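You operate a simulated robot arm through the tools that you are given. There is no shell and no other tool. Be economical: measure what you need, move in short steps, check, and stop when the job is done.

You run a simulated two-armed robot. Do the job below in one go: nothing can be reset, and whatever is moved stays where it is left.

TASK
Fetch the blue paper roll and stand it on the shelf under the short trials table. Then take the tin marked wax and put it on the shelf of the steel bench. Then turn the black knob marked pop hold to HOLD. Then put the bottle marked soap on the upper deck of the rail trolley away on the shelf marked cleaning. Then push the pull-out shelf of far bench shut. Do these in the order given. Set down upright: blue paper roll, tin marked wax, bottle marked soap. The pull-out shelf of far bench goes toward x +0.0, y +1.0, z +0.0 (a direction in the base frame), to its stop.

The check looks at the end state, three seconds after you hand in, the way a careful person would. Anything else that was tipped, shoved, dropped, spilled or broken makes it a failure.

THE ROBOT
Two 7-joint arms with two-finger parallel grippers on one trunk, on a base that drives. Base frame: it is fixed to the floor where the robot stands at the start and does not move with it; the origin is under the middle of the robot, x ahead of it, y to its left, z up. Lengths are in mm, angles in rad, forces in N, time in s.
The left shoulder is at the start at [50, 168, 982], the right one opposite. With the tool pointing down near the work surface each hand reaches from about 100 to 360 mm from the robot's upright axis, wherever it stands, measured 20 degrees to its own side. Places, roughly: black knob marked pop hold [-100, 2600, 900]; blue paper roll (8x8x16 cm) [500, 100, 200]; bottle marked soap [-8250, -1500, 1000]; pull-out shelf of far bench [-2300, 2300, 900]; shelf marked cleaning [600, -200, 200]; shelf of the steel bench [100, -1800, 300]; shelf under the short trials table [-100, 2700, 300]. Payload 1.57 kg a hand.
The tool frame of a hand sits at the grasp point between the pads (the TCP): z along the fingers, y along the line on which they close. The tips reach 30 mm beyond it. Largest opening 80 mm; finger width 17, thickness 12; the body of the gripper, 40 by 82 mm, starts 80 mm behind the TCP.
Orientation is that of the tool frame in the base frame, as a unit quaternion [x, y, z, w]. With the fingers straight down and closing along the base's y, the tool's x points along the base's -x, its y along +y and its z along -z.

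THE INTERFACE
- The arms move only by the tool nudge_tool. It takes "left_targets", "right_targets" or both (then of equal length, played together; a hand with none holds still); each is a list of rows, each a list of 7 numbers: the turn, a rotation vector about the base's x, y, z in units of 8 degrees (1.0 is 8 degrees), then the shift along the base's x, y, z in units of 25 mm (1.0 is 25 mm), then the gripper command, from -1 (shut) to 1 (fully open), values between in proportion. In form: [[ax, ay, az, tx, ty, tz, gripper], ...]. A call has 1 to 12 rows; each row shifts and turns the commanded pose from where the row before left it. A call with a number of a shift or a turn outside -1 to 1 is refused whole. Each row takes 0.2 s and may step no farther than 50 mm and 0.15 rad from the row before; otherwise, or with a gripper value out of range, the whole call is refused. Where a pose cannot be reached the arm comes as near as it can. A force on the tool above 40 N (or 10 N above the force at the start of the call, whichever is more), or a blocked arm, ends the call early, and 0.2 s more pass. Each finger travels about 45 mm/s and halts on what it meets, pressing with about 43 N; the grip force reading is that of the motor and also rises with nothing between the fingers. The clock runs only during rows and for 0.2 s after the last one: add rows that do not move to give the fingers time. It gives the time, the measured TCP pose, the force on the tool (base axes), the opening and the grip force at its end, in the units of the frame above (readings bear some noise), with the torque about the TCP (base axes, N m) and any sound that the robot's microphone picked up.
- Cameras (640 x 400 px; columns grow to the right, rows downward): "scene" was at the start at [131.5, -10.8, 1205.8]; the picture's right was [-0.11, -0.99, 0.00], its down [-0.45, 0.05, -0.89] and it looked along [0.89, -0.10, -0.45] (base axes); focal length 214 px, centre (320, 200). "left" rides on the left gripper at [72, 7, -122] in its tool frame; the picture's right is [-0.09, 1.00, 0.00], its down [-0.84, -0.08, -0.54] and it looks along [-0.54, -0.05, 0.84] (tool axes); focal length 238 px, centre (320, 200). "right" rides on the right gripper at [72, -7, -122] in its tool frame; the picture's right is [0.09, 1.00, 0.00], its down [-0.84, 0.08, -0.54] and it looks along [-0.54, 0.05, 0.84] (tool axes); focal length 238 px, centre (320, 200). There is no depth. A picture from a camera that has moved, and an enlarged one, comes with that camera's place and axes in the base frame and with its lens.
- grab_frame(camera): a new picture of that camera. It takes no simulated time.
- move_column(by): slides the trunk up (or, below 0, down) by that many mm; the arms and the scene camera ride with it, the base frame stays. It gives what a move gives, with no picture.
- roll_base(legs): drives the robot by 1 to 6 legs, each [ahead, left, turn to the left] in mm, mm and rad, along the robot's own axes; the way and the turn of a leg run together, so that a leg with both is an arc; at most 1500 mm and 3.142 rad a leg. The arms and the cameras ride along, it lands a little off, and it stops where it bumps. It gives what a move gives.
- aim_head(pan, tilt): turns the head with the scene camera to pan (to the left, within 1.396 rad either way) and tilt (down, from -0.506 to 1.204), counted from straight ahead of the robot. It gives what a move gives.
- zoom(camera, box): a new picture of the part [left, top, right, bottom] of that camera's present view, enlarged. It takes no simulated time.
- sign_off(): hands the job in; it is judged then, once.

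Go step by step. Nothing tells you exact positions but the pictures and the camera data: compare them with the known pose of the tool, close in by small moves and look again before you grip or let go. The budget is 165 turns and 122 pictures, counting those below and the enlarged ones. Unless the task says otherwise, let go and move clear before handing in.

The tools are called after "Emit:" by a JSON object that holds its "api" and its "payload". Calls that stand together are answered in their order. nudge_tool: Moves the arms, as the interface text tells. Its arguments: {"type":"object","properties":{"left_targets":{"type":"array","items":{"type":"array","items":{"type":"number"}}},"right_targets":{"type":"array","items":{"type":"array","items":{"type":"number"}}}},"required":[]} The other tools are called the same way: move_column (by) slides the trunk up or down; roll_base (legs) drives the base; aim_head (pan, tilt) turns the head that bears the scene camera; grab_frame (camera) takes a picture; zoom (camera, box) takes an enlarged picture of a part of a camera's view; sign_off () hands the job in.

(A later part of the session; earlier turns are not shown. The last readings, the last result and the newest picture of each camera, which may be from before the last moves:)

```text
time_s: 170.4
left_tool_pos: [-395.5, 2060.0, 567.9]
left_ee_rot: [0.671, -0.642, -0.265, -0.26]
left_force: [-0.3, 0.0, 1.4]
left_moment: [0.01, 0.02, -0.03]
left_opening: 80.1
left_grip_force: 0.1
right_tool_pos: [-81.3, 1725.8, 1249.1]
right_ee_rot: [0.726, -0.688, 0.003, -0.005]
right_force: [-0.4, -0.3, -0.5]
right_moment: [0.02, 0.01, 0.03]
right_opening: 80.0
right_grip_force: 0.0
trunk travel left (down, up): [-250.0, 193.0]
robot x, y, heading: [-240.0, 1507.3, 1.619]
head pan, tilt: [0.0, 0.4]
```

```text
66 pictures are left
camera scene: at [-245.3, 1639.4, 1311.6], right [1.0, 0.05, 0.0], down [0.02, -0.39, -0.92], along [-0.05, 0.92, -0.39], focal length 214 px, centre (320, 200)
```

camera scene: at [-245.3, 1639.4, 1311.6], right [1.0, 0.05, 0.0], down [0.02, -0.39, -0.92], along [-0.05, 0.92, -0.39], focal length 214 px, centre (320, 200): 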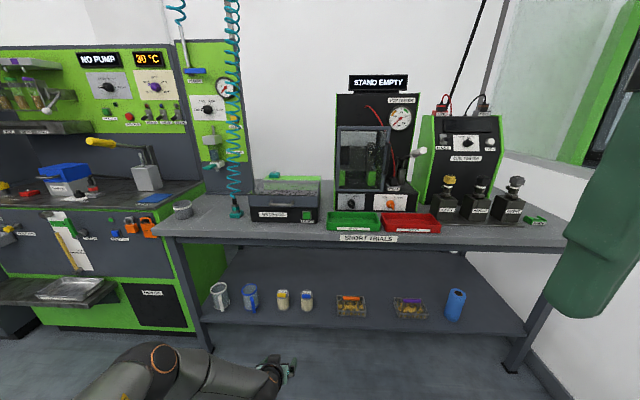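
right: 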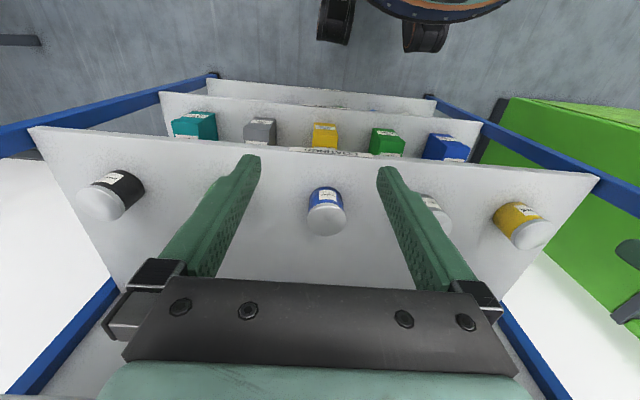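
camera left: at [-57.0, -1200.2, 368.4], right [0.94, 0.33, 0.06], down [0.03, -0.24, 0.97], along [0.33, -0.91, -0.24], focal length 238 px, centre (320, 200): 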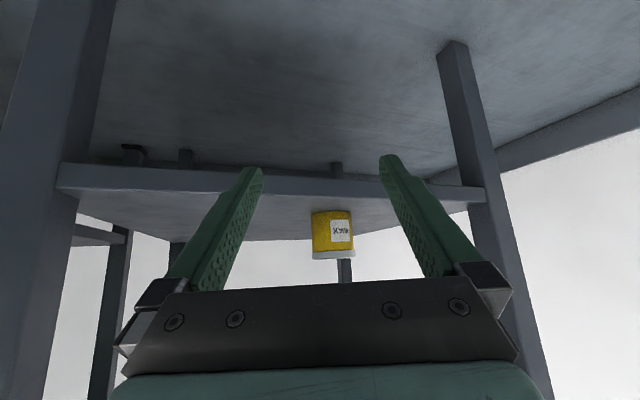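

Emit:
{"api": "zoom", "payload": {"camera": "scene", "box": [320, 70, 450, 250]}}

Emit:
{"api": "zoom", "payload": {"camera": "scene", "box": [325, 175, 425, 245]}}

```text
2.22 times, centred on (385, 160) of scene
camera zoom: at [-245.3, 1639.4, 1311.6], right [1.0, 0.05, 0.0], down [0.02, -0.39, -0.92], along [-0.05, 0.92, -0.39], focal length 477 px, centre (176, 289)
```

zoom: 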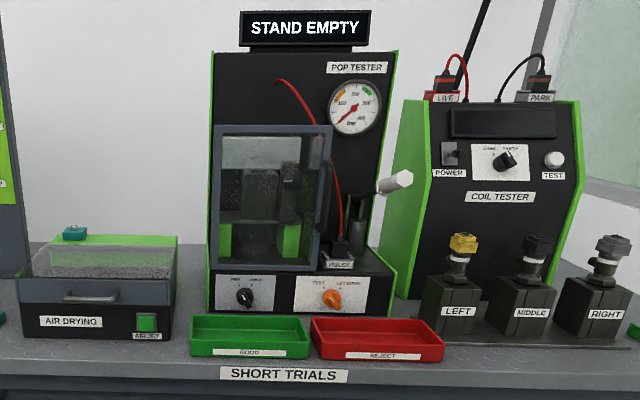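

```text
5.71 times, centred on (375, 210) of scene
camera zoom: at [-245.3, 1639.4, 1311.6], right [1.0, 0.05, 0.0], down [0.02, -0.39, -0.92], along [-0.05, 0.92, -0.39], focal length 1226 px, centre (6, 143)
```

zoom: 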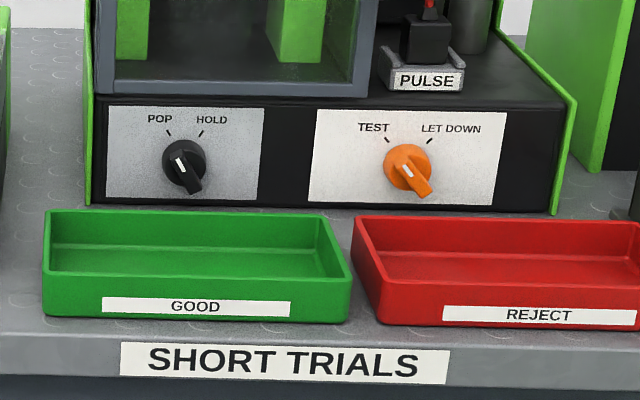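

Knob reads: pointer at POP (up-left); HOLD is 60° clockwise. Knob centre ≈ [−147, 2590, 895] with a green tray in front of it. Plan: push the top of the fin rightward with closed, slanted left fingertips. First raise the arm and square up at a standoff.

Emit:
{"api": "nudge_tool", "payload": {"left_targets": [[0, 0, 0, 0, 0, 1, -1], [0, 0, 0, 0, 0, 1, -1], [0, 0, 0, 0, 0, 1, -1], [0, 0, 0, 0, 0, 1, -1], [0, 0, 0, 0, 0, 1, -1], [0, 0, 0, 0, 0, 1, -1], [0, 0, 0, 0, 0, 1, -1], [0, 0, 0, 0, 0, 1, -1], [0, 0, 0, 0, 0, 1, -1], [0, 0, 0, 0, 0, 1, -1], [0, 0, 0, 0, 0, 0.5, -1]]}}

Emit:
{"api": "move_column", "payload": {"by": 140}}

Emit:
{"api": "roll_base", "payload": {"legs": [[0, 0, -0.048], [0, -180, 0], [300, 0, 0]]}}

Emit:
{"api": "grab_frame", "payload": {"camera": "left"}}

Emit:
{"api": "grab_frame", "payload": {"camera": "scene"}}

```text
time_s: 172.8
left_tool_pos: [-394.3, 2059.0, 829.8]
left_ee_rot: [0.672, -0.641, -0.266, -0.258]
left_force: [-0.3, -0.2, -0.2]
left_moment: [-0.01, -0.01, 0.0]
left_opening: 0.1
left_grip_force: 21.6
right_tool_pos: [-82.3, 1726.8, 1249.7]
right_ee_rot: [0.726, -0.688, 0.003, -0.006]
right_force: [0.1, -0.6, 0.2]
right_moment: [0.01, 0.0, 0.03]
right_opening: 80.1
right_grip_force: 0.1
trunk travel left (down, up): [-250.0, 193.0]
robot x, y, heading: [-238.2, 1510.8, 1.625]
head pan, tilt: [0.0, 0.4]
```

```text
time_s: 174.5
left_tool_pos: [-394.4, 2059.6, 968.8]
left_ee_rot: [0.672, -0.641, -0.266, -0.259]
left_force: [0.2, 0.5, -0.8]
left_moment: [0.0, -0.03, 0.0]
left_opening: 0.0
left_grip_force: 21.4
right_tool_pos: [-82.0, 1726.4, 1389.3]
right_ee_rot: [0.726, -0.688, 0.003, -0.005]
right_force: [-0.8, 0.0, -0.2]
right_moment: [0.0, 0.03, 0.0]
right_opening: 80.2
right_grip_force: 0.0
trunk travel left (down, up): [-390.0, 53.0]
robot x, y, heading: [-239.5, 1506.2, 1.619]
head pan, tilt: [0.0, 0.4]
```

```text
time_s: 178.8
left_tool_pos: [-185.6, 2364.5, 970.1]
left_ee_rot: [-0.656, 0.657, 0.259, 0.265]
left_force: [0.1, -0.3, -0.6]
left_moment: [0.0, 0.01, 0.05]
left_opening: 0.0
left_grip_force: 21.4
right_tool_pos: [109.4, 2017.6, 1389.8]
right_ee_rot: [0.709, -0.706, 0.003, -0.006]
right_force: [0.8, 1.0, 0.1]
right_moment: [0.03, 0.0, 0.01]
right_opening: 80.2
right_grip_force: 0.0
trunk travel left (down, up): [-390.0, 53.0]
robot x, y, heading: [-56.6, 1810.5, 1.574]
head pan, tilt: [0.0, 0.4]
```

```text
63 pictures are left
camera left: at [-193.0, 2230.2, 1009.5], right [-1.0, 0.07, 0.06], down [0.07, 0.23, 0.97], along [0.06, 0.97, -0.24], focal length 238 px, centre (320, 200)
```

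left: 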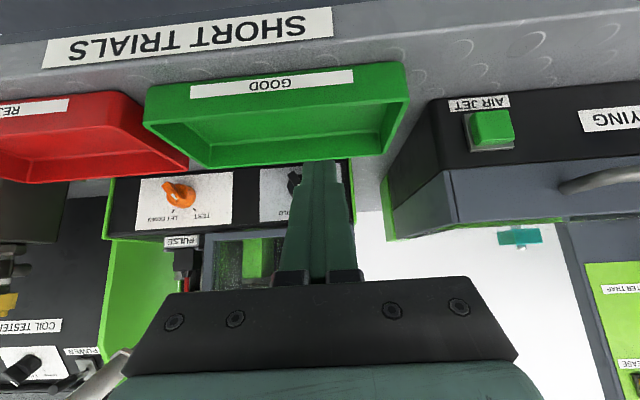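

```text
62 pictures are left
camera scene: at [-58.6, 1938.7, 1451.5], right [1.0, 0.0, 0.0], down [0.0, -0.39, -0.92], along [0.0, 0.92, -0.39], focal length 214 px, centre (320, 200)
```

scene: 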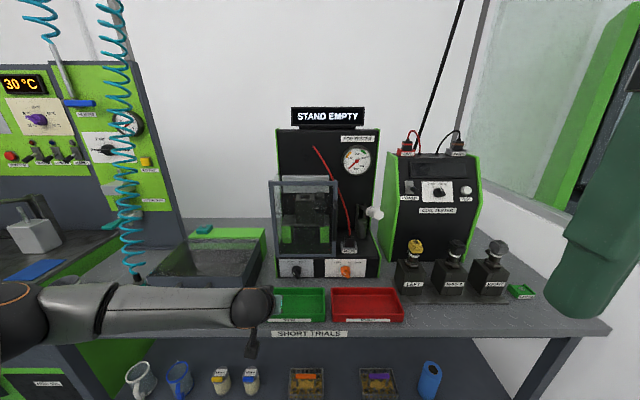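

Emit:
{"api": "zoom", "payload": {"camera": "scene", "box": [265, 240, 345, 290]}}

Emit:
{"api": "roll_base", "payload": {"legs": [[0, 40, 0]]}}

Emit:
{"api": "zoom", "payload": {"camera": "left", "box": [210, 120, 370, 220]}}

```text
8.00 times, centred on (305, 265) of scene
camera zoom: at [-58.6, 1938.7, 1451.5], right [1.0, 0.0, 0.0], down [0.0, -0.39, -0.92], along [0.0, 0.92, -0.39], focal length 1716 px, centre (440, -320)
```

zoom: 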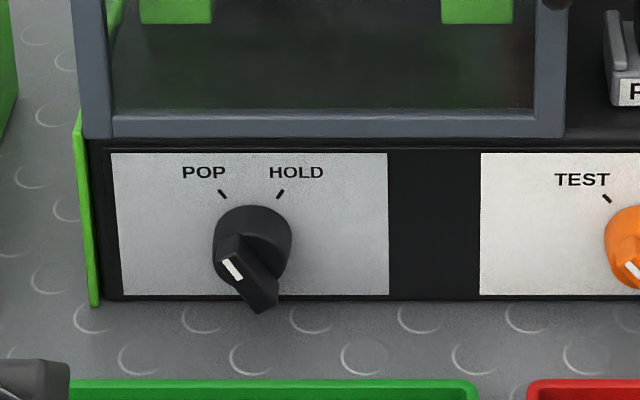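

```text
time_s: 179.8
left_tool_pos: [-225.4, 2366.2, 971.0]
left_ee_rot: [-0.656, 0.657, 0.26, 0.266]
left_force: [-0.1, 1.0, -0.1]
left_moment: [0.02, -0.04, 0.0]
left_opening: 0.1
left_grip_force: 20.6
right_tool_pos: [68.8, 2016.8, 1388.8]
right_ee_rot: [0.709, -0.705, 0.002, -0.005]
right_force: [-0.2, -0.3, -0.4]
right_moment: [-0.02, -0.01, -0.02]
right_opening: 80.1
right_grip_force: 0.0
trunk travel left (down, up): [-390.0, 53.0]
robot x, y, heading: [-96.6, 1804.6, 1.571]
head pan, tilt: [0.0, 0.4]
```

```text
4.00 times, centred on (290, 170) of left
camera zoom: at [-233.6, 2229.7, 1009.7], right [-1.0, 0.07, 0.06], down [0.07, 0.23, 0.97], along [0.06, 0.97, -0.24], focal length 953 px, centre (440, 320)
```

zoom: 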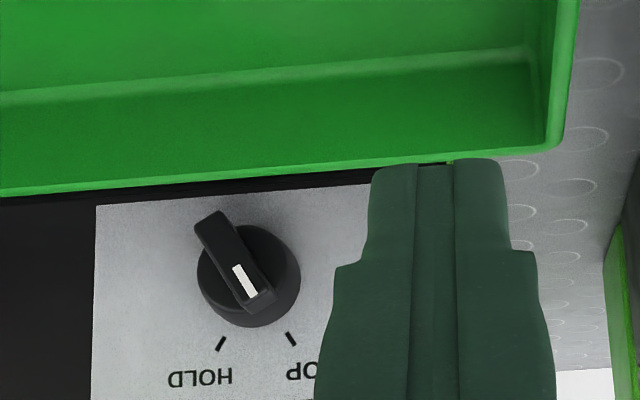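

Triangulated knob centre: [−143.5, 2564, 904], radius 19, fin length ≈37 mm leaning ~27° left. I go in left of the fin with fingertips at fin‑top height.

Emit:
{"api": "move_column", "payload": {"by": -28}}

Emit:
{"api": "roll_base", "payload": {"legs": [[135, 25, 0]]}}

Emit:
{"api": "zoom", "payload": {"camera": "left", "box": [210, 100, 370, 200]}}

Emit:
{"api": "zoom", "payload": {"camera": "scene", "box": [260, 240, 360, 310]}}

```text
time_s: 180.5
left_tool_pos: [-226.2, 2365.7, 941.7]
left_ee_rot: [-0.656, 0.658, 0.259, 0.266]
left_force: [-0.3, 0.1, -0.1]
left_moment: [0.01, 0.03, -0.01]
left_opening: 0.1
left_grip_force: 21.9
right_tool_pos: [70.9, 2016.4, 1361.7]
right_ee_rot: [0.709, -0.706, 0.004, -0.005]
right_force: [0.1, -0.4, -0.5]
right_moment: [0.0, 0.03, 0.02]
right_opening: 80.1
right_grip_force: 0.1
trunk travel left (down, up): [-362.0, 81.0]
robot x, y, heading: [-99.6, 1801.9, 1.569]
head pan, tilt: [0.0, 0.4]
```

```text
time_s: 181.9
left_tool_pos: [-249.5, 2500.7, 941.2]
left_ee_rot: [-0.655, 0.658, 0.259, 0.265]
left_force: [1.1, 0.3, -1.0]
left_moment: [-0.04, 0.0, -0.02]
left_opening: 0.0
left_grip_force: 21.5
right_tool_pos: [44.6, 2151.1, 1361.8]
right_ee_rot: [0.708, -0.706, 0.003, -0.006]
right_force: [-0.4, 0.5, -0.1]
right_moment: [-0.02, 0.02, 0.02]
right_opening: 80.0
right_grip_force: 0.1
trunk travel left (down, up): [-362.0, 81.0]
robot x, y, heading: [-123.7, 1938.2, 1.566]
head pan, tilt: [0.0, 0.4]
```

```text
4.00 times, centred on (290, 150) of left
camera zoom: at [-257.0, 2365.1, 981.4], right [-1.0, 0.07, 0.06], down [0.07, 0.23, 0.97], along [0.06, 0.97, -0.24], focal length 953 px, centre (440, 400)
```

zoom: 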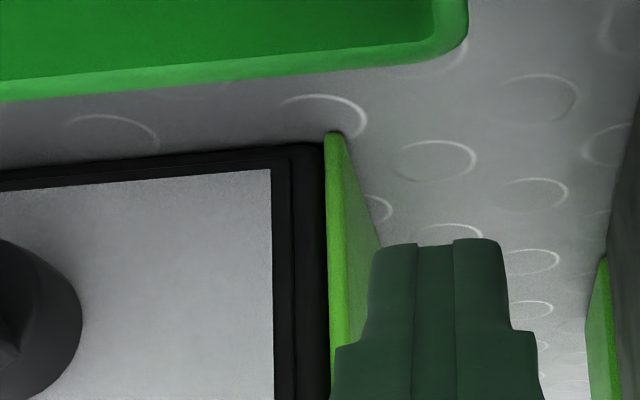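

```text
5.71 times, centred on (310, 275) of scene
camera zoom: at [-123.1, 2073.6, 1423.5], right [1.0, 0.0, 0.0], down [0.0, -0.39, -0.92], along [0.0, 0.92, -0.39], focal length 1226 px, centre (377, -229)
```

zoom: 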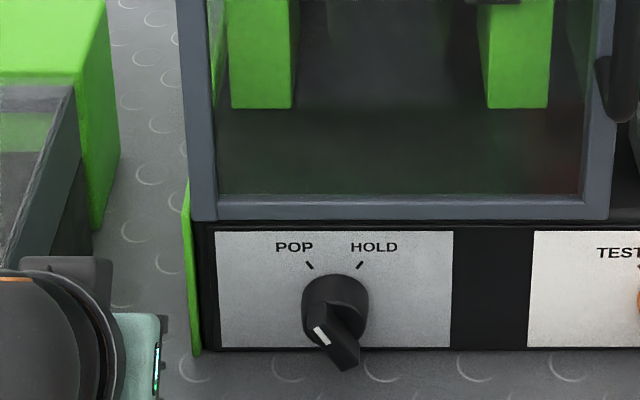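

Emit:
{"api": "roll_base", "payload": {"legs": [[0, -62, 0.003], [38, 0, 0]]}}

Emit:
{"api": "zoom", "payload": {"camera": "left", "box": [210, 100, 370, 200]}}

Emit:
{"api": "zoom", "payload": {"camera": "scene", "box": [260, 250, 360, 320]}}

```text
time_s: 183.6
left_tool_pos: [-187.8, 2539.3, 941.8]
left_ee_rot: [-0.656, 0.657, 0.26, 0.266]
left_force: [-0.1, 0.2, -1.7]
left_moment: [0.02, 0.01, -0.02]
left_opening: 0.0
left_grip_force: 21.4
right_tool_pos: [106.7, 2189.2, 1361.5]
right_ee_rot: [0.709, -0.705, 0.004, -0.005]
right_force: [0.6, 0.6, -0.1]
right_moment: [-0.03, -0.01, -0.02]
right_opening: 80.1
right_grip_force: 0.0
trunk travel left (down, up): [-362.0, 81.0]
robot x, y, heading: [-59.8, 1980.2, 1.571]
head pan, tilt: [0.0, 0.4]
```

```text
4.00 times, centred on (290, 150) of left
camera zoom: at [-195.0, 2402.6, 981.2], right [-1.0, 0.07, 0.06], down [0.07, 0.23, 0.97], along [0.06, 0.97, -0.24], focal length 953 px, centre (440, 400)
```

zoom: 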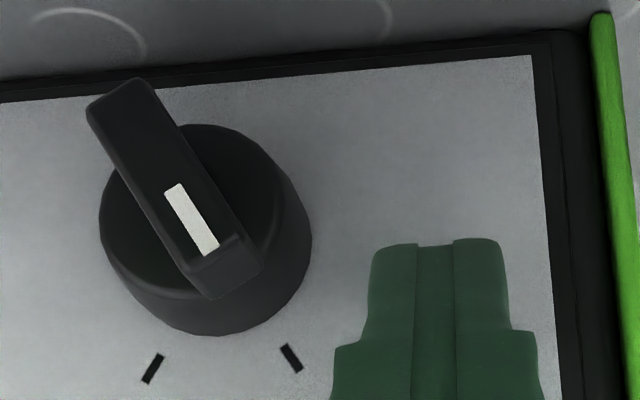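

```text
5.71 times, centred on (310, 285) of scene
camera zoom: at [-60.5, 2111.5, 1423.4], right [1.0, 0.0, 0.0], down [0.0, -0.39, -0.92], along [0.0, 0.92, -0.39], focal length 1226 px, centre (377, -286)
```

zoom: 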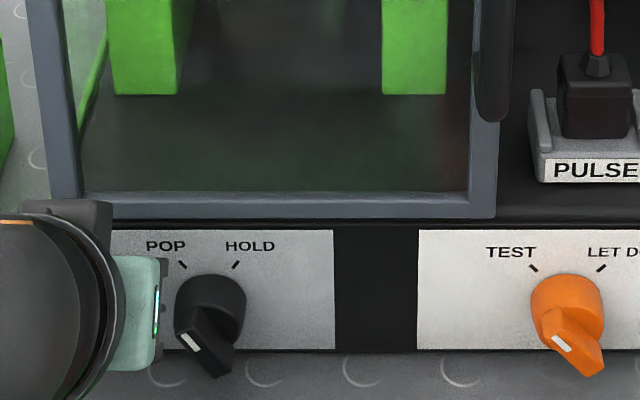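

Fingertips sit left of the fin, overlapping its top ~10 mm. Push right in small steps.

Emit:
{"api": "nudge_tool", "payload": {"left_targets": [[0, 0, 0, 0.3, 0, 0, -1], [0, 0, 0, 0.3, 0, 0, -1], [0, 0, 0, 0.2, 0, 0, -1], [0, 0, 0, 0.2, 0, 0, -1], [0, 0, 0, 0.2, 0, 0, -1]]}}

Emit:
{"api": "zoom", "payload": {"camera": "left", "box": [210, 100, 370, 200]}}

```text
time_s: 184.8
left_tool_pos: [-155.1, 2536.8, 948.5]
left_ee_rot: [-0.653, 0.656, 0.262, 0.273]
left_force: [-7.3, -5.5, 25.7]
left_moment: [0.27, -0.09, 0.07]
left_opening: 0.1
left_grip_force: 21.2
right_tool_pos: [109.3, 2186.5, 1363.4]
right_ee_rot: [0.708, -0.706, 0.001, -0.008]
right_force: [-0.3, -0.3, 0.7]
right_moment: [-0.02, -0.01, 0.0]
right_opening: 79.8
right_grip_force: 0.1
trunk travel left (down, up): [-362.0, 81.0]
robot x, y, heading: [-61.4, 1976.1, 1.572]
head pan, tilt: [0.0, 0.4]
```

```text
4.00 times, centred on (290, 150) of left
camera zoom: at [-163.0, 2401.4, 986.6], right [-1.0, 0.07, 0.05], down [0.07, 0.22, 0.97], along [0.06, 0.97, -0.22], focal length 953 px, centre (440, 400)
```

zoom: 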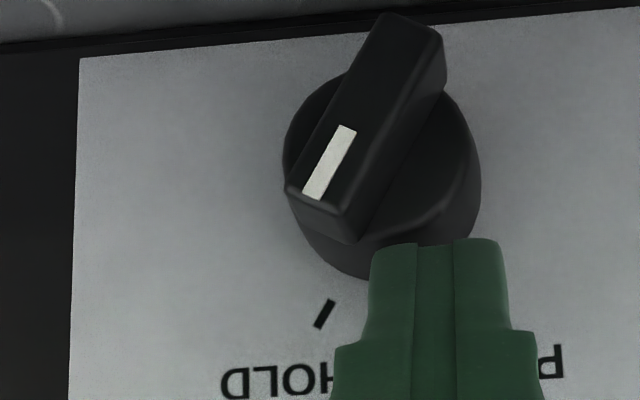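

The knob snapped over to HOLD. Retreat up and back, then verify.

Emit:
{"api": "nudge_tool", "payload": {"left_targets": [[0, 0, 0, -0.2, 0, 0.5, -1], [0, 0, 0, -0.2, -0.2, 0.8, -1], [0, 0, 0, 0, -0.5, 0.5, -1]]}}

Emit:
{"api": "roll_base", "payload": {"legs": [[-150, 0, 0]]}}

Emit:
{"api": "zoom", "payload": {"camera": "scene", "box": [260, 230, 360, 300]}}

```text
time_s: 185.6
left_tool_pos: [-168.2, 2519.4, 986.4]
left_ee_rot: [-0.656, 0.657, 0.259, 0.265]
left_force: [-0.3, 0.4, 0.0]
left_moment: [0.01, -0.01, -0.01]
left_opening: 0.1
left_grip_force: 21.2
right_tool_pos: [107.8, 2187.4, 1361.5]
right_ee_rot: [0.709, -0.705, 0.003, -0.006]
right_force: [-0.1, -0.4, -0.6]
right_moment: [0.05, 0.0, -0.03]
right_opening: 80.1
right_grip_force: 0.0
trunk travel left (down, up): [-362.0, 81.0]
robot x, y, heading: [-64.1, 1979.3, 1.573]
head pan, tilt: [0.0, 0.4]
```

```text
time_s: 186.9
left_tool_pos: [-169.4, 2368.4, 986.8]
left_ee_rot: [-0.656, 0.657, 0.26, 0.266]
left_force: [0.0, 0.0, 0.0]
left_moment: [0.05, 0.0, 0.0]
left_opening: 0.0
left_grip_force: 21.3
right_tool_pos: [107.6, 2037.1, 1362.2]
right_ee_rot: [0.709, -0.705, 0.003, -0.006]
right_force: [0.4, -0.4, 1.2]
right_moment: [0.03, 0.03, -0.01]
right_opening: 79.7
right_grip_force: 0.1
trunk travel left (down, up): [-362.0, 81.0]
robot x, y, heading: [-64.0, 1827.7, 1.571]
head pan, tilt: [0.0, 0.4]
```

```text
5.71 times, centred on (310, 265) of scene
camera zoom: at [-60.8, 1958.4, 1423.7], right [1.0, 0.0, 0.0], down [0.0, -0.39, -0.92], along [0.0, 0.92, -0.39], focal length 1226 px, centre (377, -171)
```

zoom: 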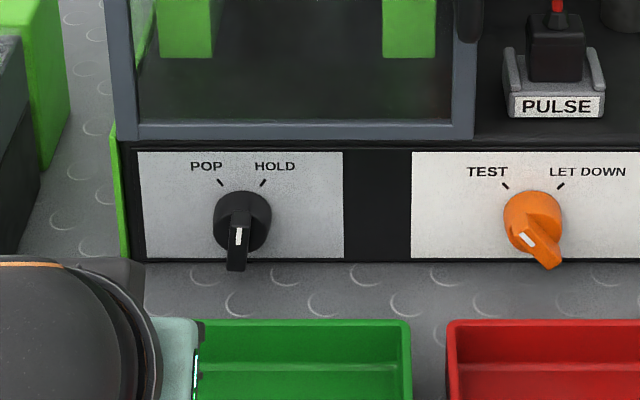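

The pointer seems to have been dragged back partway as I withdrew. Look from the hand camera.

Emit:
{"api": "zoom", "payload": {"camera": "left", "box": [240, 120, 400, 220]}}

Emit:
{"api": "zoom", "payload": {"camera": "scene", "box": [280, 250, 320, 280]}}

```text
4.00 times, centred on (320, 170) of left
camera zoom: at [-175.3, 2233.0, 1026.5], right [-1.0, 0.07, 0.06], down [0.07, 0.23, 0.97], along [0.06, 0.97, -0.23], focal length 953 px, centre (320, 320)
```

zoom: 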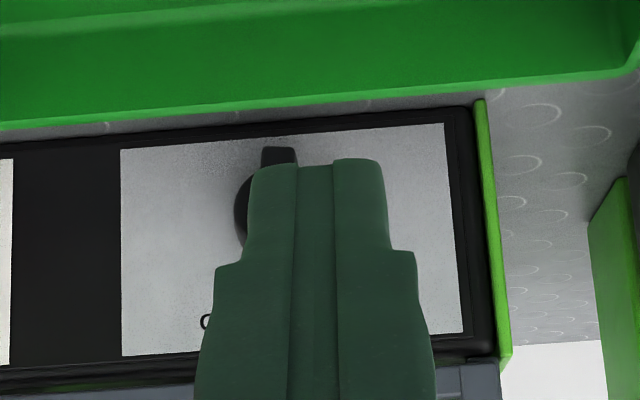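

```text
13.33 times, centred on (300, 265) of scene
camera zoom: at [-60.8, 1958.4, 1423.7], right [1.0, 0.0, 0.0], down [0.0, -0.39, -0.92], along [0.0, 0.92, -0.39], focal length 2860 px, centre (587, -667)
```

zoom: 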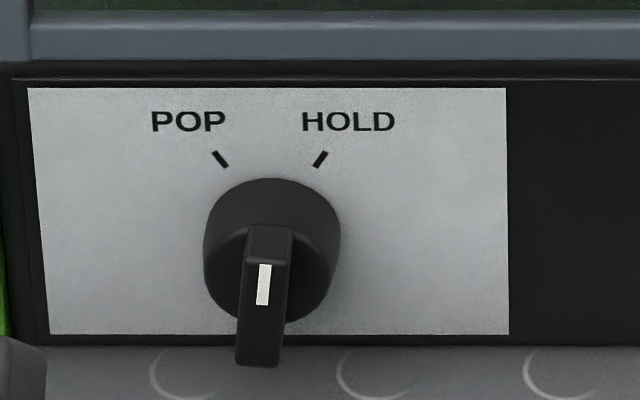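

The withdrawal dragged it back to about +8°. Redo the push and this time withdraw sideways (left) first.

Emit:
{"api": "move_column", "payload": {"by": -43}}

Emit:
{"api": "roll_base", "payload": {"legs": [[0, 22, 0], [170, 0, 0]]}}

Emit:
{"api": "zoom", "payload": {"camera": "left", "box": [210, 100, 370, 200]}}

```text
time_s: 187.8
left_tool_pos: [-168.4, 2368.4, 944.1]
left_ee_rot: [-0.655, 0.657, 0.261, 0.266]
left_force: [-0.1, 0.2, 0.2]
left_moment: [-0.01, -0.05, 0.03]
left_opening: 0.3
left_grip_force: 21.5
right_tool_pos: [107.5, 2039.3, 1318.9]
right_ee_rot: [0.709, -0.705, 0.004, -0.006]
right_force: [0.3, 0.0, -0.6]
right_moment: [0.0, 0.01, -0.02]
right_opening: 79.7
right_grip_force: 0.0
trunk travel left (down, up): [-319.0, 124.0]
robot x, y, heading: [-58.3, 1827.5, 1.569]
head pan, tilt: [0.0, 0.4]
```

```text
time_s: 189.8
left_tool_pos: [-191.1, 2542.1, 942.7]
left_ee_rot: [-0.656, 0.657, 0.26, 0.266]
left_force: [0.3, 0.5, 0.4]
left_moment: [-0.02, 0.02, -0.02]
left_opening: 0.1
left_grip_force: 21.0
right_tool_pos: [85.4, 2212.1, 1318.9]
right_ee_rot: [0.709, -0.705, 0.003, -0.005]
right_force: [-0.6, -0.2, -0.1]
right_moment: [0.0, -0.02, -0.02]
right_opening: 80.0
right_grip_force: 0.1
trunk travel left (down, up): [-319.0, 124.0]
robot x, y, heading: [-79.6, 1998.4, 1.569]
head pan, tilt: [0.0, 0.4]
```

```text
4.00 times, centred on (290, 150) of left
camera zoom: at [-198.2, 2407.3, 982.9], right [-1.0, 0.07, 0.06], down [0.07, 0.23, 0.97], along [0.06, 0.97, -0.24], focal length 953 px, centre (440, 400)
```

zoom: 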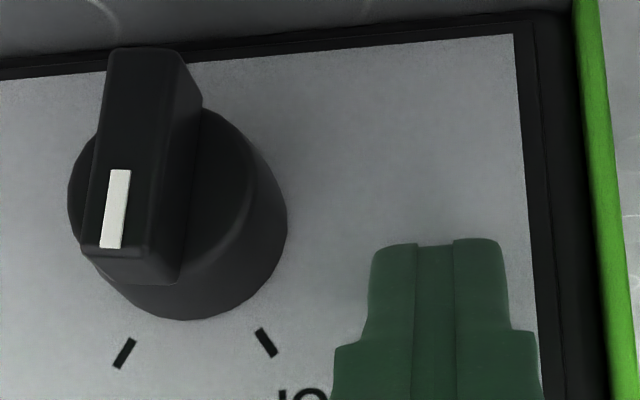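

Emit:
{"api": "nudge_tool", "payload": {"left_targets": [[0, 0, 0, 0.4, 0, 0, -1], [0, 0, 0, 0.4, 0, 0, -1], [0, 0, 0, 0.3, 0, 0, -1], [0, 0, 0, 0.16, 0, 0, -1], [0, 0, 0, 0.1, 0, 0, -1], [0, 0, 0, 0, 0, 0, -1]]}}

Emit:
{"api": "zoom", "payload": {"camera": "left", "box": [210, 100, 370, 200]}}

```text
time_s: 191.2
left_tool_pos: [-162.1, 2541.9, 948.1]
left_ee_rot: [0.658, -0.652, -0.265, -0.267]
left_force: [-22.2, -6.1, 24.0]
left_moment: [0.23, 0.36, 0.31]
left_opening: 0.2
left_grip_force: 20.7
right_tool_pos: [82.6, 2208.7, 1319.2]
right_ee_rot: [0.71, -0.704, 0.002, -0.008]
right_force: [-0.7, 0.0, -0.2]
right_moment: [0.01, -0.02, -0.03]
right_opening: 80.0
right_grip_force: 0.1
trunk travel left (down, up): [-319.0, 124.0]
robot x, y, heading: [-80.8, 2000.7, 1.57]
head pan, tilt: [0.0, 0.4]
```

```text
4.00 times, centred on (290, 150) of left
camera zoom: at [-167.9, 2406.3, 986.1], right [-1.0, 0.06, 0.06], down [0.07, 0.22, 0.97], along [0.05, 0.97, -0.23], focal length 953 px, centre (440, 400)
```

zoom: 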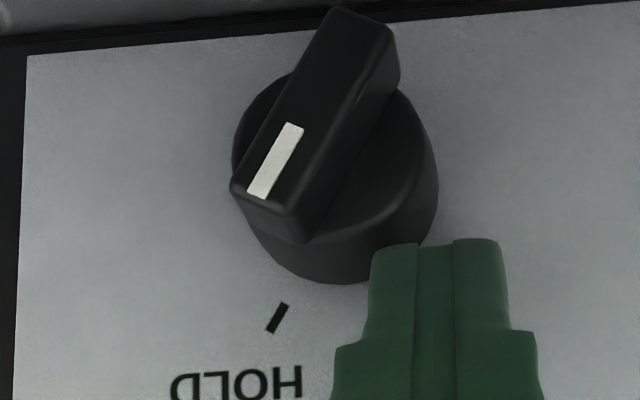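

The fin is now at HOLD, but the finger bears on the disc. Withdraw straight back (−y) so that friction can't turn it back.

Emit:
{"api": "nudge_tool", "payload": {"left_targets": [[0, 0, 0, 0, -0.6, 0, -1], [0, 0, 0, 0, -0.8, 0, -1], [0, 0, 0, -0.5, -1, 0, -1]]}}

Emit:
{"api": "zoom", "payload": {"camera": "left", "box": [210, 100, 370, 200]}}

```text
time_s: 192.0
left_tool_pos: [-169.4, 2479.4, 941.9]
left_ee_rot: [-0.657, 0.657, 0.258, 0.264]
left_force: [0.3, -0.4, -0.2]
left_moment: [-0.05, 0.01, -0.01]
left_opening: 0.2
left_grip_force: 21.0
right_tool_pos: [85.2, 2210.9, 1318.6]
right_ee_rot: [0.71, -0.705, 0.003, -0.005]
right_force: [-0.1, -0.6, 0.2]
right_moment: [0.03, 0.02, -0.01]
right_opening: 80.1
right_grip_force: 0.0
trunk travel left (down, up): [-319.0, 124.0]
robot x, y, heading: [-80.5, 1999.2, 1.579]
head pan, tilt: [0.0, 0.4]
```

```text
4.00 times, centred on (290, 150) of left
camera zoom: at [-176.3, 2344.2, 982.7], right [-1.0, 0.07, 0.06], down [0.07, 0.23, 0.97], along [0.06, 0.97, -0.24], focal length 953 px, centre (440, 400)
```

zoom: 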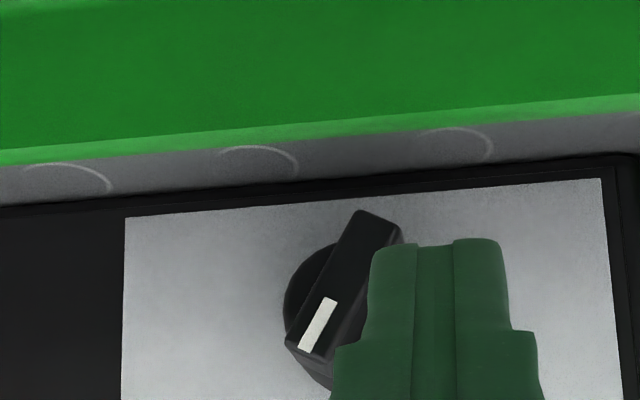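

It stayed at HOLD. Back off and confirm from the head camera.

Emit:
{"api": "roll_base", "payload": {"legs": [[-250, 0, 0]]}}

Emit:
{"api": "aim_head", "payload": {"pan": 0.0, "tilt": 0.4}}

Emit:
{"api": "zoom", "payload": {"camera": "scene", "box": [260, 220, 340, 275]}}

```text
time_s: 193.8
left_tool_pos: [-168.6, 2235.0, 944.1]
left_ee_rot: [-0.656, 0.657, 0.26, 0.266]
left_force: [-0.2, 0.5, 0.5]
left_moment: [-0.02, 0.01, -0.01]
left_opening: 0.0
left_grip_force: 21.4
right_tool_pos: [84.5, 1966.5, 1319.2]
right_ee_rot: [0.709, -0.705, 0.003, -0.005]
right_force: [-0.1, 0.1, 0.5]
right_moment: [0.01, -0.01, 0.01]
right_opening: 80.0
right_grip_force: 0.0
trunk travel left (down, up): [-319.0, 124.0]
robot x, y, heading: [-81.4, 1754.3, 1.572]
head pan, tilt: [0.0, 0.4]
```

```text
time_s: 194.4
left_tool_pos: [-171.4, 2235.1, 943.4]
left_ee_rot: [-0.656, 0.657, 0.26, 0.266]
left_force: [0.5, 0.9, -0.3]
left_moment: [-0.03, -0.05, -0.02]
left_opening: 0.0
left_grip_force: 21.1
right_tool_pos: [84.6, 1965.3, 1318.3]
right_ee_rot: [0.709, -0.705, 0.003, -0.006]
right_force: [-1.2, -0.1, 0.1]
right_moment: [-0.01, -0.05, 0.01]
right_opening: 80.2
right_grip_force: 0.0
trunk travel left (down, up): [-319.0, 124.0]
robot x, y, heading: [-83.2, 1753.6, 1.572]
head pan, tilt: [0.0, 0.4]
```

```text
7.27 times, centred on (300, 248) of scene
camera zoom: at [-83.0, 1886.9, 1380.6], right [1.0, 0.0, 0.0], down [0.0, -0.39, -0.92], along [0.0, 0.92, -0.39], focal length 1560 px, centre (466, -146)
```

zoom: 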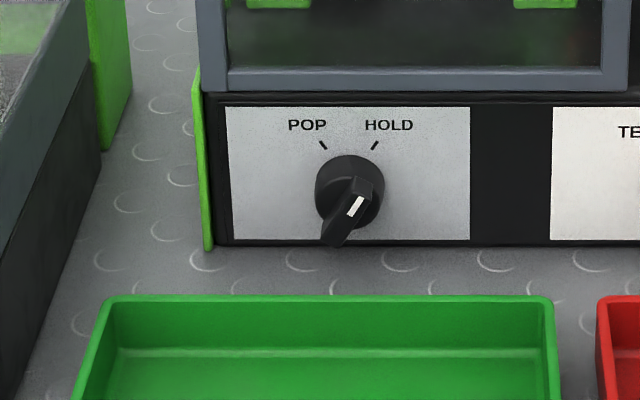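

Knob reads HOLD. Next, the soap bottle far at x≈−8250. I turn to face −x and survey the route.

Emit:
{"api": "roll_base", "payload": {"legs": [[0, 0, 1.571]]}}

Emit:
{"api": "aim_head", "payload": {"pan": 0.0, "tilt": 0.25}}

Emit:
{"api": "grab_frame", "payload": {"camera": "scene"}}

Emit:
{"api": "aim_head", "payload": {"pan": 0.6, "tilt": 0.3}}

Emit:
{"api": "grab_frame", "payload": {"camera": "scene"}}

```text
time_s: 198.6
left_tool_pos: [-563.7, 1667.5, 944.4]
left_ee_rot: [0.929, 0.0, -0.371, -0.004]
left_force: [-0.4, -0.7, 0.5]
left_moment: [-0.01, -0.02, 0.0]
left_opening: 0.1
left_grip_force: 21.0
right_tool_pos: [-293.4, 1923.6, 1318.7]
right_ee_rot: [1.0, 0.003, -0.002, -0.006]
right_force: [-0.4, 0.2, 0.2]
right_moment: [0.01, 0.02, 0.04]
right_opening: 80.1
right_grip_force: 0.0
trunk travel left (down, up): [-319.0, 124.0]
robot x, y, heading: [-85.0, 1752.1, -3.138]
head pan, tilt: [0.0, 0.4]
```

```text
time_s: 199.3
left_tool_pos: [-563.8, 1668.3, 944.0]
left_ee_rot: [0.929, -0.001, -0.371, -0.004]
left_force: [-0.4, 0.4, -0.4]
left_moment: [-0.01, 0.0, -0.01]
left_opening: 0.2
left_grip_force: 20.8
right_tool_pos: [-294.4, 1922.7, 1318.2]
right_ee_rot: [1.0, 0.003, -0.002, -0.006]
right_force: [0.1, 0.7, 0.3]
right_moment: [0.0, 0.03, 0.01]
right_opening: 79.8
right_grip_force: 0.0
trunk travel left (down, up): [-319.0, 124.0]
robot x, y, heading: [-82.8, 1755.8, -3.138]
head pan, tilt: [0.0, 0.25]
```

```text
47 pictures are left
camera scene: at [-216.1, 1753.9, 1394.5], right [0.0, 1.0, 0.0], down [0.25, 0.0, -0.97], along [-0.97, 0.0, -0.25], focal length 214 px, centre (320, 200)
```

scene: 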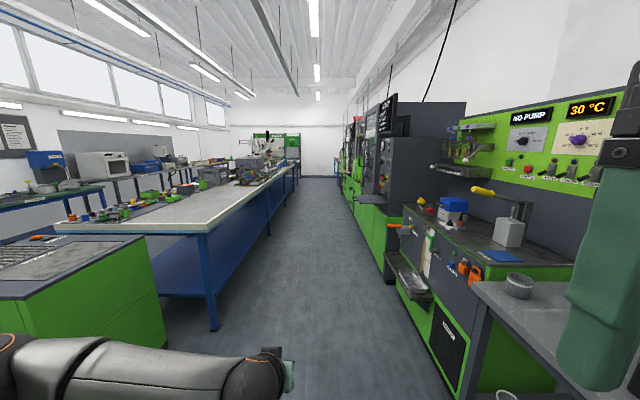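

```text
time_s: 200.3
left_tool_pos: [-563.4, 1668.4, 944.1]
left_ee_rot: [0.929, 0.0, -0.371, -0.004]
left_force: [-0.9, 0.4, -0.1]
left_moment: [-0.02, -0.01, 0.03]
left_opening: 0.0
left_grip_force: 20.7
right_tool_pos: [-293.8, 1922.5, 1319.0]
right_ee_rot: [1.0, 0.003, -0.001, -0.007]
right_force: [0.4, -0.6, 0.6]
right_moment: [0.03, 0.0, -0.02]
right_opening: 80.3
right_grip_force: 0.0
trunk travel left (down, up): [-319.0, 124.0]
robot x, y, heading: [-83.2, 1757.9, -3.141]
head pan, tilt: [0.6, 0.3]
```

```text
46 pictures are left
camera scene: at [-199.6, 1701.2, 1389.9], right [-0.57, 0.82, 0.0], down [0.24, 0.17, -0.96], along [-0.79, -0.54, -0.3], focal length 214 px, centre (320, 200)
```

scene: 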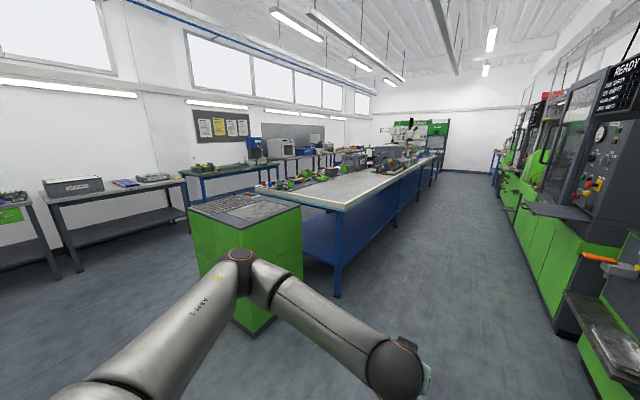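

A clear aisle runs along y≈1550 between the long island table and the machines. Shift to y≈1550 and drive west 4.5 m, then look.

Emit:
{"api": "roll_base", "payload": {"legs": [[0, 200, 0], [1500, 0, 0], [1500, 0, 0], [1500, 0, 0]]}}

Emit:
{"api": "aim_head", "payload": {"pan": 0.35, "tilt": 0.25}}

Emit:
{"api": "grab_frame", "payload": {"camera": "scene"}}

```text
time_s: 223.8
left_tool_pos: [-5063.3, 1573.0, 942.9]
left_ee_rot: [0.929, -0.013, -0.371, -0.009]
left_force: [-0.5, 0.1, -0.4]
left_moment: [-0.01, 0.03, 0.0]
left_opening: 0.0
left_grip_force: 21.2
right_tool_pos: [-4786.6, 1819.5, 1318.7]
right_ee_rot: [1.0, -0.01, -0.001, -0.006]
right_force: [-0.7, 0.4, -0.7]
right_moment: [0.02, -0.03, 0.0]
right_opening: 80.0
right_grip_force: 0.0
trunk travel left (down, up): [-319.0, 124.0]
robot x, y, heading: [-4583.0, 1644.8, 3.115]
head pan, tilt: [0.6, 0.3]
```

```text
time_s: 224.6
left_tool_pos: [-5062.7, 1572.5, 943.8]
left_ee_rot: [0.928, -0.012, -0.372, -0.009]
left_force: [-0.5, -0.6, -0.4]
left_moment: [0.01, 0.0, 0.01]
left_opening: 0.1
left_grip_force: 20.4
right_tool_pos: [-4785.4, 1820.4, 1319.5]
right_ee_rot: [1.0, -0.011, -0.002, -0.006]
right_force: [0.3, -1.3, 0.0]
right_moment: [0.0, 0.06, -0.02]
right_opening: 80.2
right_grip_force: 0.1
trunk travel left (down, up): [-319.0, 124.0]
robot x, y, heading: [-4580.9, 1642.0, 3.119]
head pan, tilt: [0.351, 0.25]
```

```text
45 pictures are left
camera scene: at [-4708.1, 1616.1, 1394.6], right [-0.32, 0.95, 0.0], down [0.23, 0.08, -0.97], along [-0.92, -0.31, -0.25], focal length 214 px, centre (320, 200)
```

scene: 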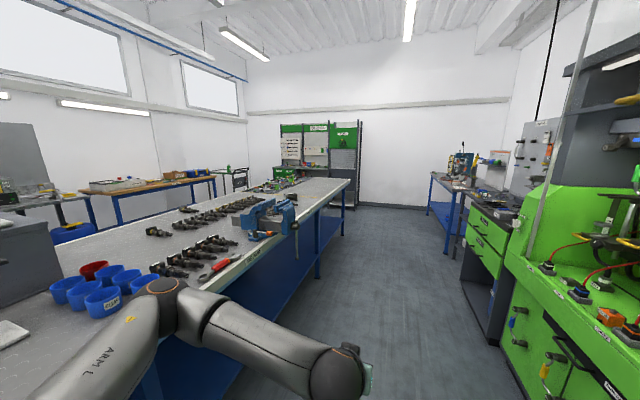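

The island ends near x≈−7830 and a tool rack stands beyond at x≈−9200. Drive to x≈−8450, turn to face −y and look for the trolley.

Emit:
{"api": "roll_base", "payload": {"legs": [[0, 0, 0.022], [1500, 0, 0], [1500, 0, 0], [870, 0, 0], [0, 0, 1.571]]}}

Emit:
{"api": "aim_head", "payload": {"pan": 0.0, "tilt": 0.35}}

Emit:
{"api": "grab_frame", "payload": {"camera": "scene"}}

```text
time_s: 247.2
left_tool_pos: [-8331.8, 1205.1, 943.8]
left_ee_rot: [0.66, 0.653, -0.267, 0.258]
left_force: [-0.5, 0.0, 0.5]
left_moment: [-0.01, 0.03, 0.02]
left_opening: 0.1
left_grip_force: 21.0
right_tool_pos: [-8584.6, 1475.7, 1318.4]
right_ee_rot: [0.709, 0.706, -0.005, -0.004]
right_force: [-0.4, 0.0, 0.3]
right_moment: [0.0, -0.01, -0.03]
right_opening: 80.2
right_grip_force: 0.2
trunk travel left (down, up): [-319.0, 124.0]
robot x, y, heading: [-8412.6, 1684.1, -1.578]
head pan, tilt: [0.351, 0.25]
```

```text
time_s: 248.1
left_tool_pos: [-8332.6, 1204.3, 943.1]
left_ee_rot: [0.661, 0.652, -0.267, 0.258]
left_force: [0.7, -0.1, 0.5]
left_moment: [-0.01, 0.0, 0.02]
left_opening: 0.0
left_grip_force: 21.2
right_tool_pos: [-8583.2, 1477.7, 1320.1]
right_ee_rot: [0.709, 0.706, -0.005, -0.003]
right_force: [0.1, 0.6, 0.1]
right_moment: [0.01, -0.02, -0.01]
right_opening: 80.2
right_grip_force: 0.0
trunk travel left (down, up): [-319.0, 124.0]
robot x, y, heading: [-8411.0, 1687.7, -1.58]
head pan, tilt: [0.0, 0.351]
```

```text
44 pictures are left
camera scene: at [-8414.2, 1552.7, 1385.2], right [-1.0, 0.01, 0.0], down [0.0, 0.34, -0.94], along [-0.01, -0.94, -0.34], focal length 214 px, centre (320, 200)
```

scene: 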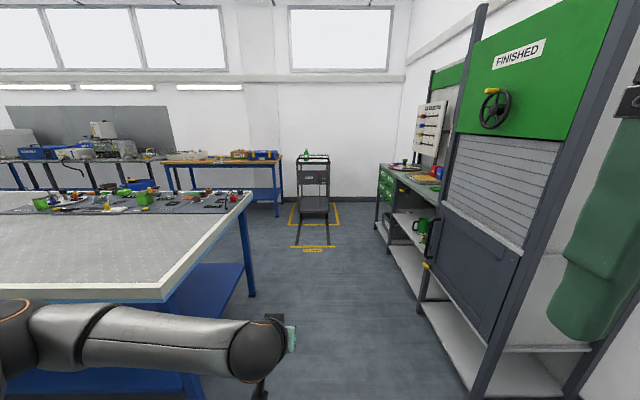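

The trolley is straight ahead with a green bottle on its top deck. Zoom, then approach.

Emit:
{"api": "zoom", "payload": {"camera": "scene", "box": [270, 130, 370, 260]}}

Emit:
{"api": "roll_base", "payload": {"legs": [[0, -80, 0.009], [1500, 0, 0], [400, 0, 0]]}}

Emit:
{"api": "aim_head", "payload": {"pan": 0.15, "tilt": 0.45}}

Emit:
{"api": "grab_frame", "payload": {"camera": "scene"}}

```text
3.08 times, centred on (320, 195) of scene
camera zoom: at [-8414.2, 1552.7, 1385.2], right [-1.0, 0.01, 0.0], down [0.0, 0.34, -0.94], along [-0.01, -0.94, -0.34], focal length 660 px, centre (320, 215)
```

zoom: 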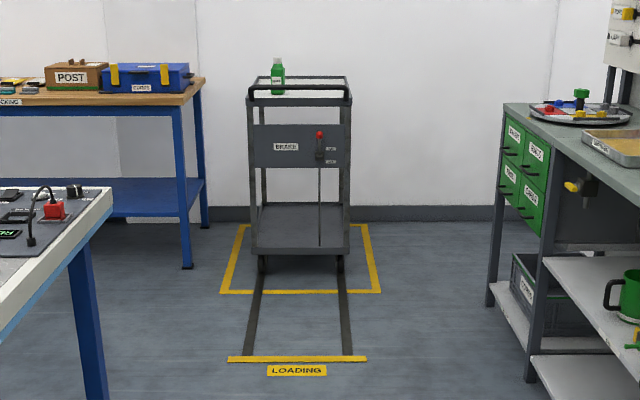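

```text
time_s: 258.5
left_tool_pos: [-8395.7, -690.9, 943.7]
left_ee_rot: [0.655, 0.659, -0.264, 0.261]
left_force: [0.0, 0.0, -0.2]
left_moment: [-0.03, -0.01, -0.01]
left_opening: 0.3
left_grip_force: 21.1
right_tool_pos: [-8652.4, -424.2, 1317.5]
right_ee_rot: [0.703, 0.712, -0.006, -0.004]
right_force: [-0.4, 0.0, 0.7]
right_moment: [-0.01, -0.02, 0.0]
right_opening: 80.1
right_grip_force: 0.1
trunk travel left (down, up): [-319.0, 124.0]
robot x, y, heading: [-8484.8, -211.6, -1.56]
head pan, tilt: [0.0, 0.351]
```

```text
time_s: 259.2
left_tool_pos: [-8396.2, -691.4, 944.9]
left_ee_rot: [0.654, 0.659, -0.265, 0.261]
left_force: [0.3, 0.4, -0.5]
left_moment: [0.0, 0.0, -0.01]
left_opening: 0.1
left_grip_force: 21.2
right_tool_pos: [-8652.9, -423.1, 1317.9]
right_ee_rot: [0.702, 0.712, -0.005, -0.004]
right_force: [-0.5, 0.3, -1.5]
right_moment: [0.02, 0.03, 0.02]
right_opening: 79.9
right_grip_force: 0.1
trunk travel left (down, up): [-319.0, 124.0]
robot x, y, heading: [-8481.8, -213.5, -1.558]
head pan, tilt: [0.15, 0.45]
```

```text
42 pictures are left
camera scene: at [-8470.1, -341.4, 1376.0], right [-0.99, -0.16, 0.0], down [-0.07, 0.43, -0.9], along [0.14, -0.89, -0.43], focal length 214 px, centre (320, 200)
```

scene: 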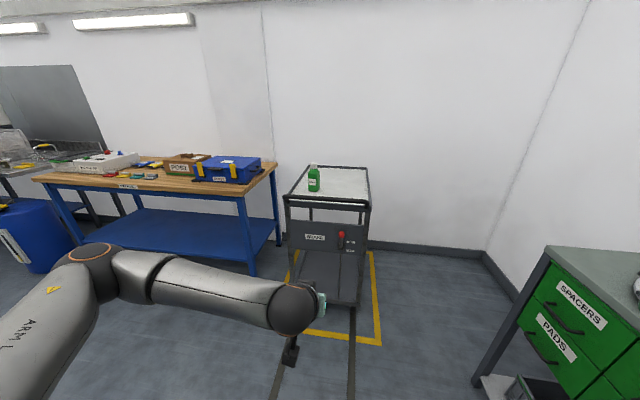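

Emit:
{"api": "zoom", "payload": {"camera": "scene", "box": [270, 150, 390, 230]}}

```text
5.00 times, centred on (330, 190) of scene
camera zoom: at [-8470.1, -341.4, 1376.0], right [-0.99, -0.16, 0.0], down [-0.07, 0.43, -0.9], along [0.14, -0.89, -0.43], focal length 1072 px, centre (270, 250)
```

zoom: 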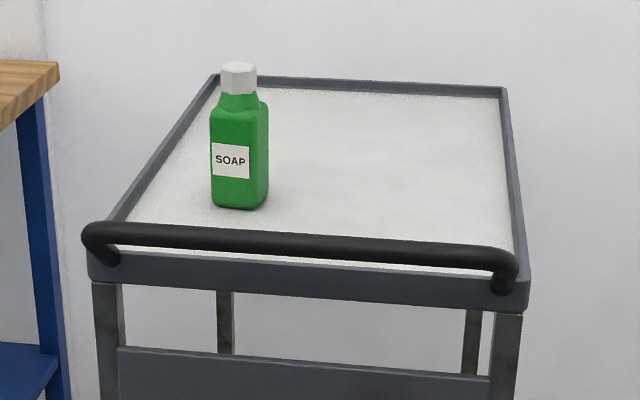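

Soap bottle: base ≈[−8252, −1525, 870], ~168 tall with a ~42 mm cap. I'll grip the cap with the slanted left hand from above, keeping off the trolley. Approach to a standoff with the gripper open.

Emit:
{"api": "nudge_tool", "payload": {"left_targets": [[0, 0, 0, 0, 0, 0, 1], [0, 0, 0, 0, 0, 0, 1], [0, 0, 0, 0, 0, 0, 1], [0, 0, 0, 0, 0, 0, 1]]}}

Emit:
{"api": "move_column", "payload": {"by": 122}}

Emit:
{"api": "roll_base", "payload": {"legs": [[0, 0, -0.013], [690, 141, 0]]}}

Emit:
{"api": "grab_frame", "payload": {"camera": "left"}}

Emit:
{"api": "grab_frame", "payload": {"camera": "scene"}}

```text
time_s: 260.2
left_tool_pos: [-8396.0, -690.8, 944.1]
left_ee_rot: [0.655, 0.659, -0.264, 0.26]
left_force: [0.0, -0.7, -0.7]
left_moment: [0.02, 0.02, 0.01]
left_opening: 80.1
left_grip_force: 0.1
right_tool_pos: [-8652.0, -423.3, 1317.7]
right_ee_rot: [0.702, 0.712, -0.006, -0.003]
right_force: [-0.4, 0.1, 0.4]
right_moment: [0.04, 0.01, -0.01]
right_opening: 80.0
right_grip_force: 0.1
trunk travel left (down, up): [-319.0, 124.0]
robot x, y, heading: [-8485.7, -210.0, -1.562]
head pan, tilt: [0.15, 0.45]
```

```text
time_s: 261.8
left_tool_pos: [-8396.7, -689.8, 1065.6]
left_ee_rot: [0.654, 0.659, -0.264, 0.261]
left_force: [0.5, 0.1, -0.4]
left_moment: [0.04, -0.04, -0.02]
left_opening: 80.0
left_grip_force: 0.0
right_tool_pos: [-8652.4, -423.0, 1439.4]
right_ee_rot: [0.703, 0.712, -0.005, -0.003]
right_force: [0.2, 0.6, 0.2]
right_moment: [0.0, -0.04, -0.03]
right_opening: 79.8
right_grip_force: 0.1
trunk travel left (down, up): [-441.0, 2.0]
robot x, y, heading: [-8481.9, -210.8, -1.56]
head pan, tilt: [0.15, 0.45]
```

```text
time_s: 265.9
left_tool_pos: [-8260.2, -1371.0, 1064.9]
left_ee_rot: [0.657, 0.656, -0.265, 0.26]
left_force: [0.1, 0.1, 0.3]
left_moment: [0.0, -0.02, -0.01]
left_opening: 80.0
left_grip_force: 0.1
right_tool_pos: [-8514.1, -1101.1, 1440.3]
right_ee_rot: [0.705, 0.709, -0.005, -0.004]
right_force: [-0.4, -0.2, 0.9]
right_moment: [0.05, 0.0, -0.01]
right_opening: 80.1
right_grip_force: 0.0
trunk travel left (down, up): [-441.0, 2.0]
robot x, y, heading: [-8347.4, -888.3, -1.573]
head pan, tilt: [0.15, 0.45]
```

```text
40 pictures are left
camera left: at [-8251.7, -1234.6, 1105.5], right [1.0, -0.07, 0.06], down [-0.07, -0.23, 0.97], along [-0.06, -0.97, -0.24], focal length 238 px, centre (320, 200)
```

left: 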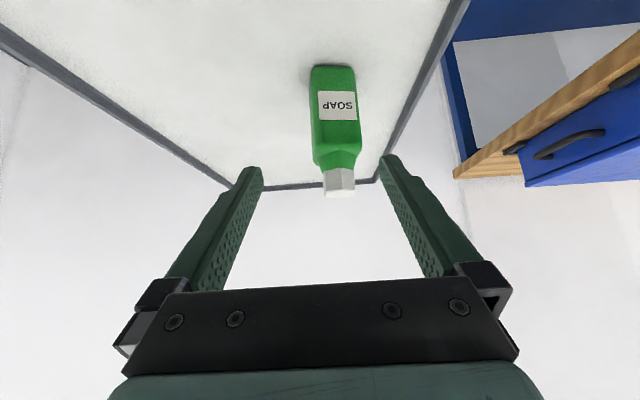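

```text
39 pictures are left
camera scene: at [-8330.9, -1021.9, 1497.9], right [-0.99, -0.15, 0.0], down [-0.07, 0.43, -0.9], along [0.13, -0.89, -0.44], focal length 214 px, centre (320, 200)
```

scene: 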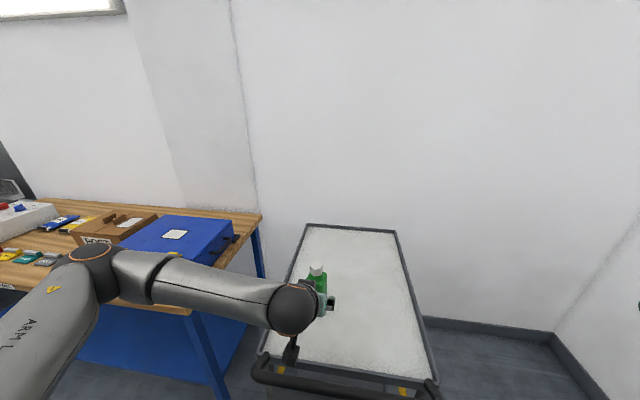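

Cap ≈ [−8246, −1514], z 996–1031. Move the open fingers over it (still above cap height), then check.

Emit:
{"api": "roll_base", "payload": {"legs": [[132, 13, 0]]}}

Emit:
{"api": "grab_frame", "payload": {"camera": "left"}}

Emit:
{"api": "zoom", "payload": {"camera": "scene", "box": [260, 260, 400, 360]}}

```text
time_s: 267.2
left_tool_pos: [-8249.0, -1502.0, 1065.8]
left_ee_rot: [0.658, 0.654, -0.267, 0.259]
left_force: [0.9, 0.1, -0.8]
left_moment: [-0.01, 0.01, -0.03]
left_opening: 80.1
left_grip_force: 0.1
right_tool_pos: [-8500.5, -1231.1, 1440.4]
right_ee_rot: [0.706, 0.708, -0.006, -0.004]
right_force: [0.9, -1.2, -0.5]
right_moment: [0.07, 0.0, -0.03]
right_opening: 80.0
right_grip_force: 0.0
trunk travel left (down, up): [-441.0, 2.0]
robot x, y, heading: [-8331.6, -1021.7, -1.575]
head pan, tilt: [0.15, 0.45]
```

```text
38 pictures are left
camera left: at [-8239.9, -1364.4, 1105.3], right [1.0, -0.07, 0.06], down [-0.07, -0.23, 0.97], along [-0.06, -0.97, -0.24], focal length 238 px, centre (320, 200)
```

left: 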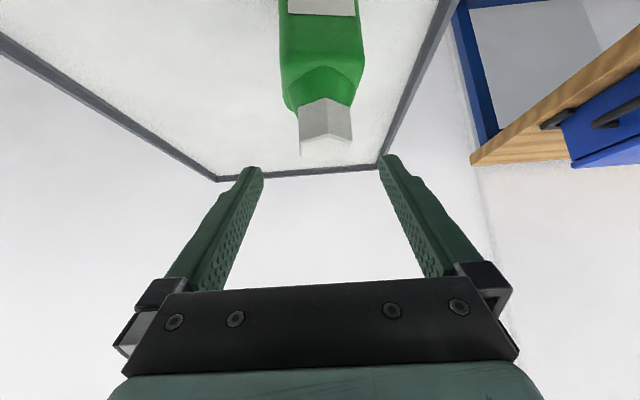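

```text
4.00 times, centred on (330, 310) of scene
camera zoom: at [-8318.4, -1151.7, 1497.8], right [-0.99, -0.15, 0.0], down [-0.06, 0.43, -0.9], along [0.13, -0.89, -0.44], focal length 858 px, centre (280, -240)
```

zoom: 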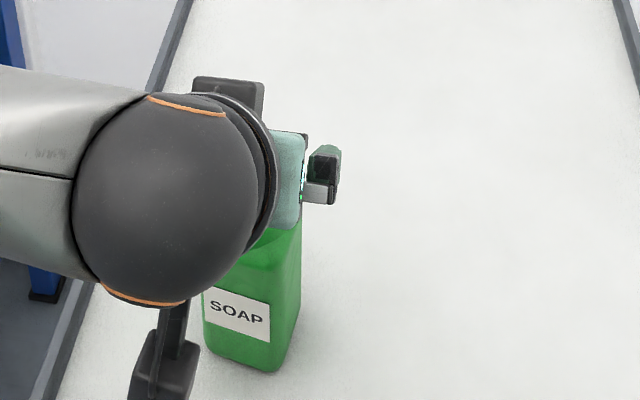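

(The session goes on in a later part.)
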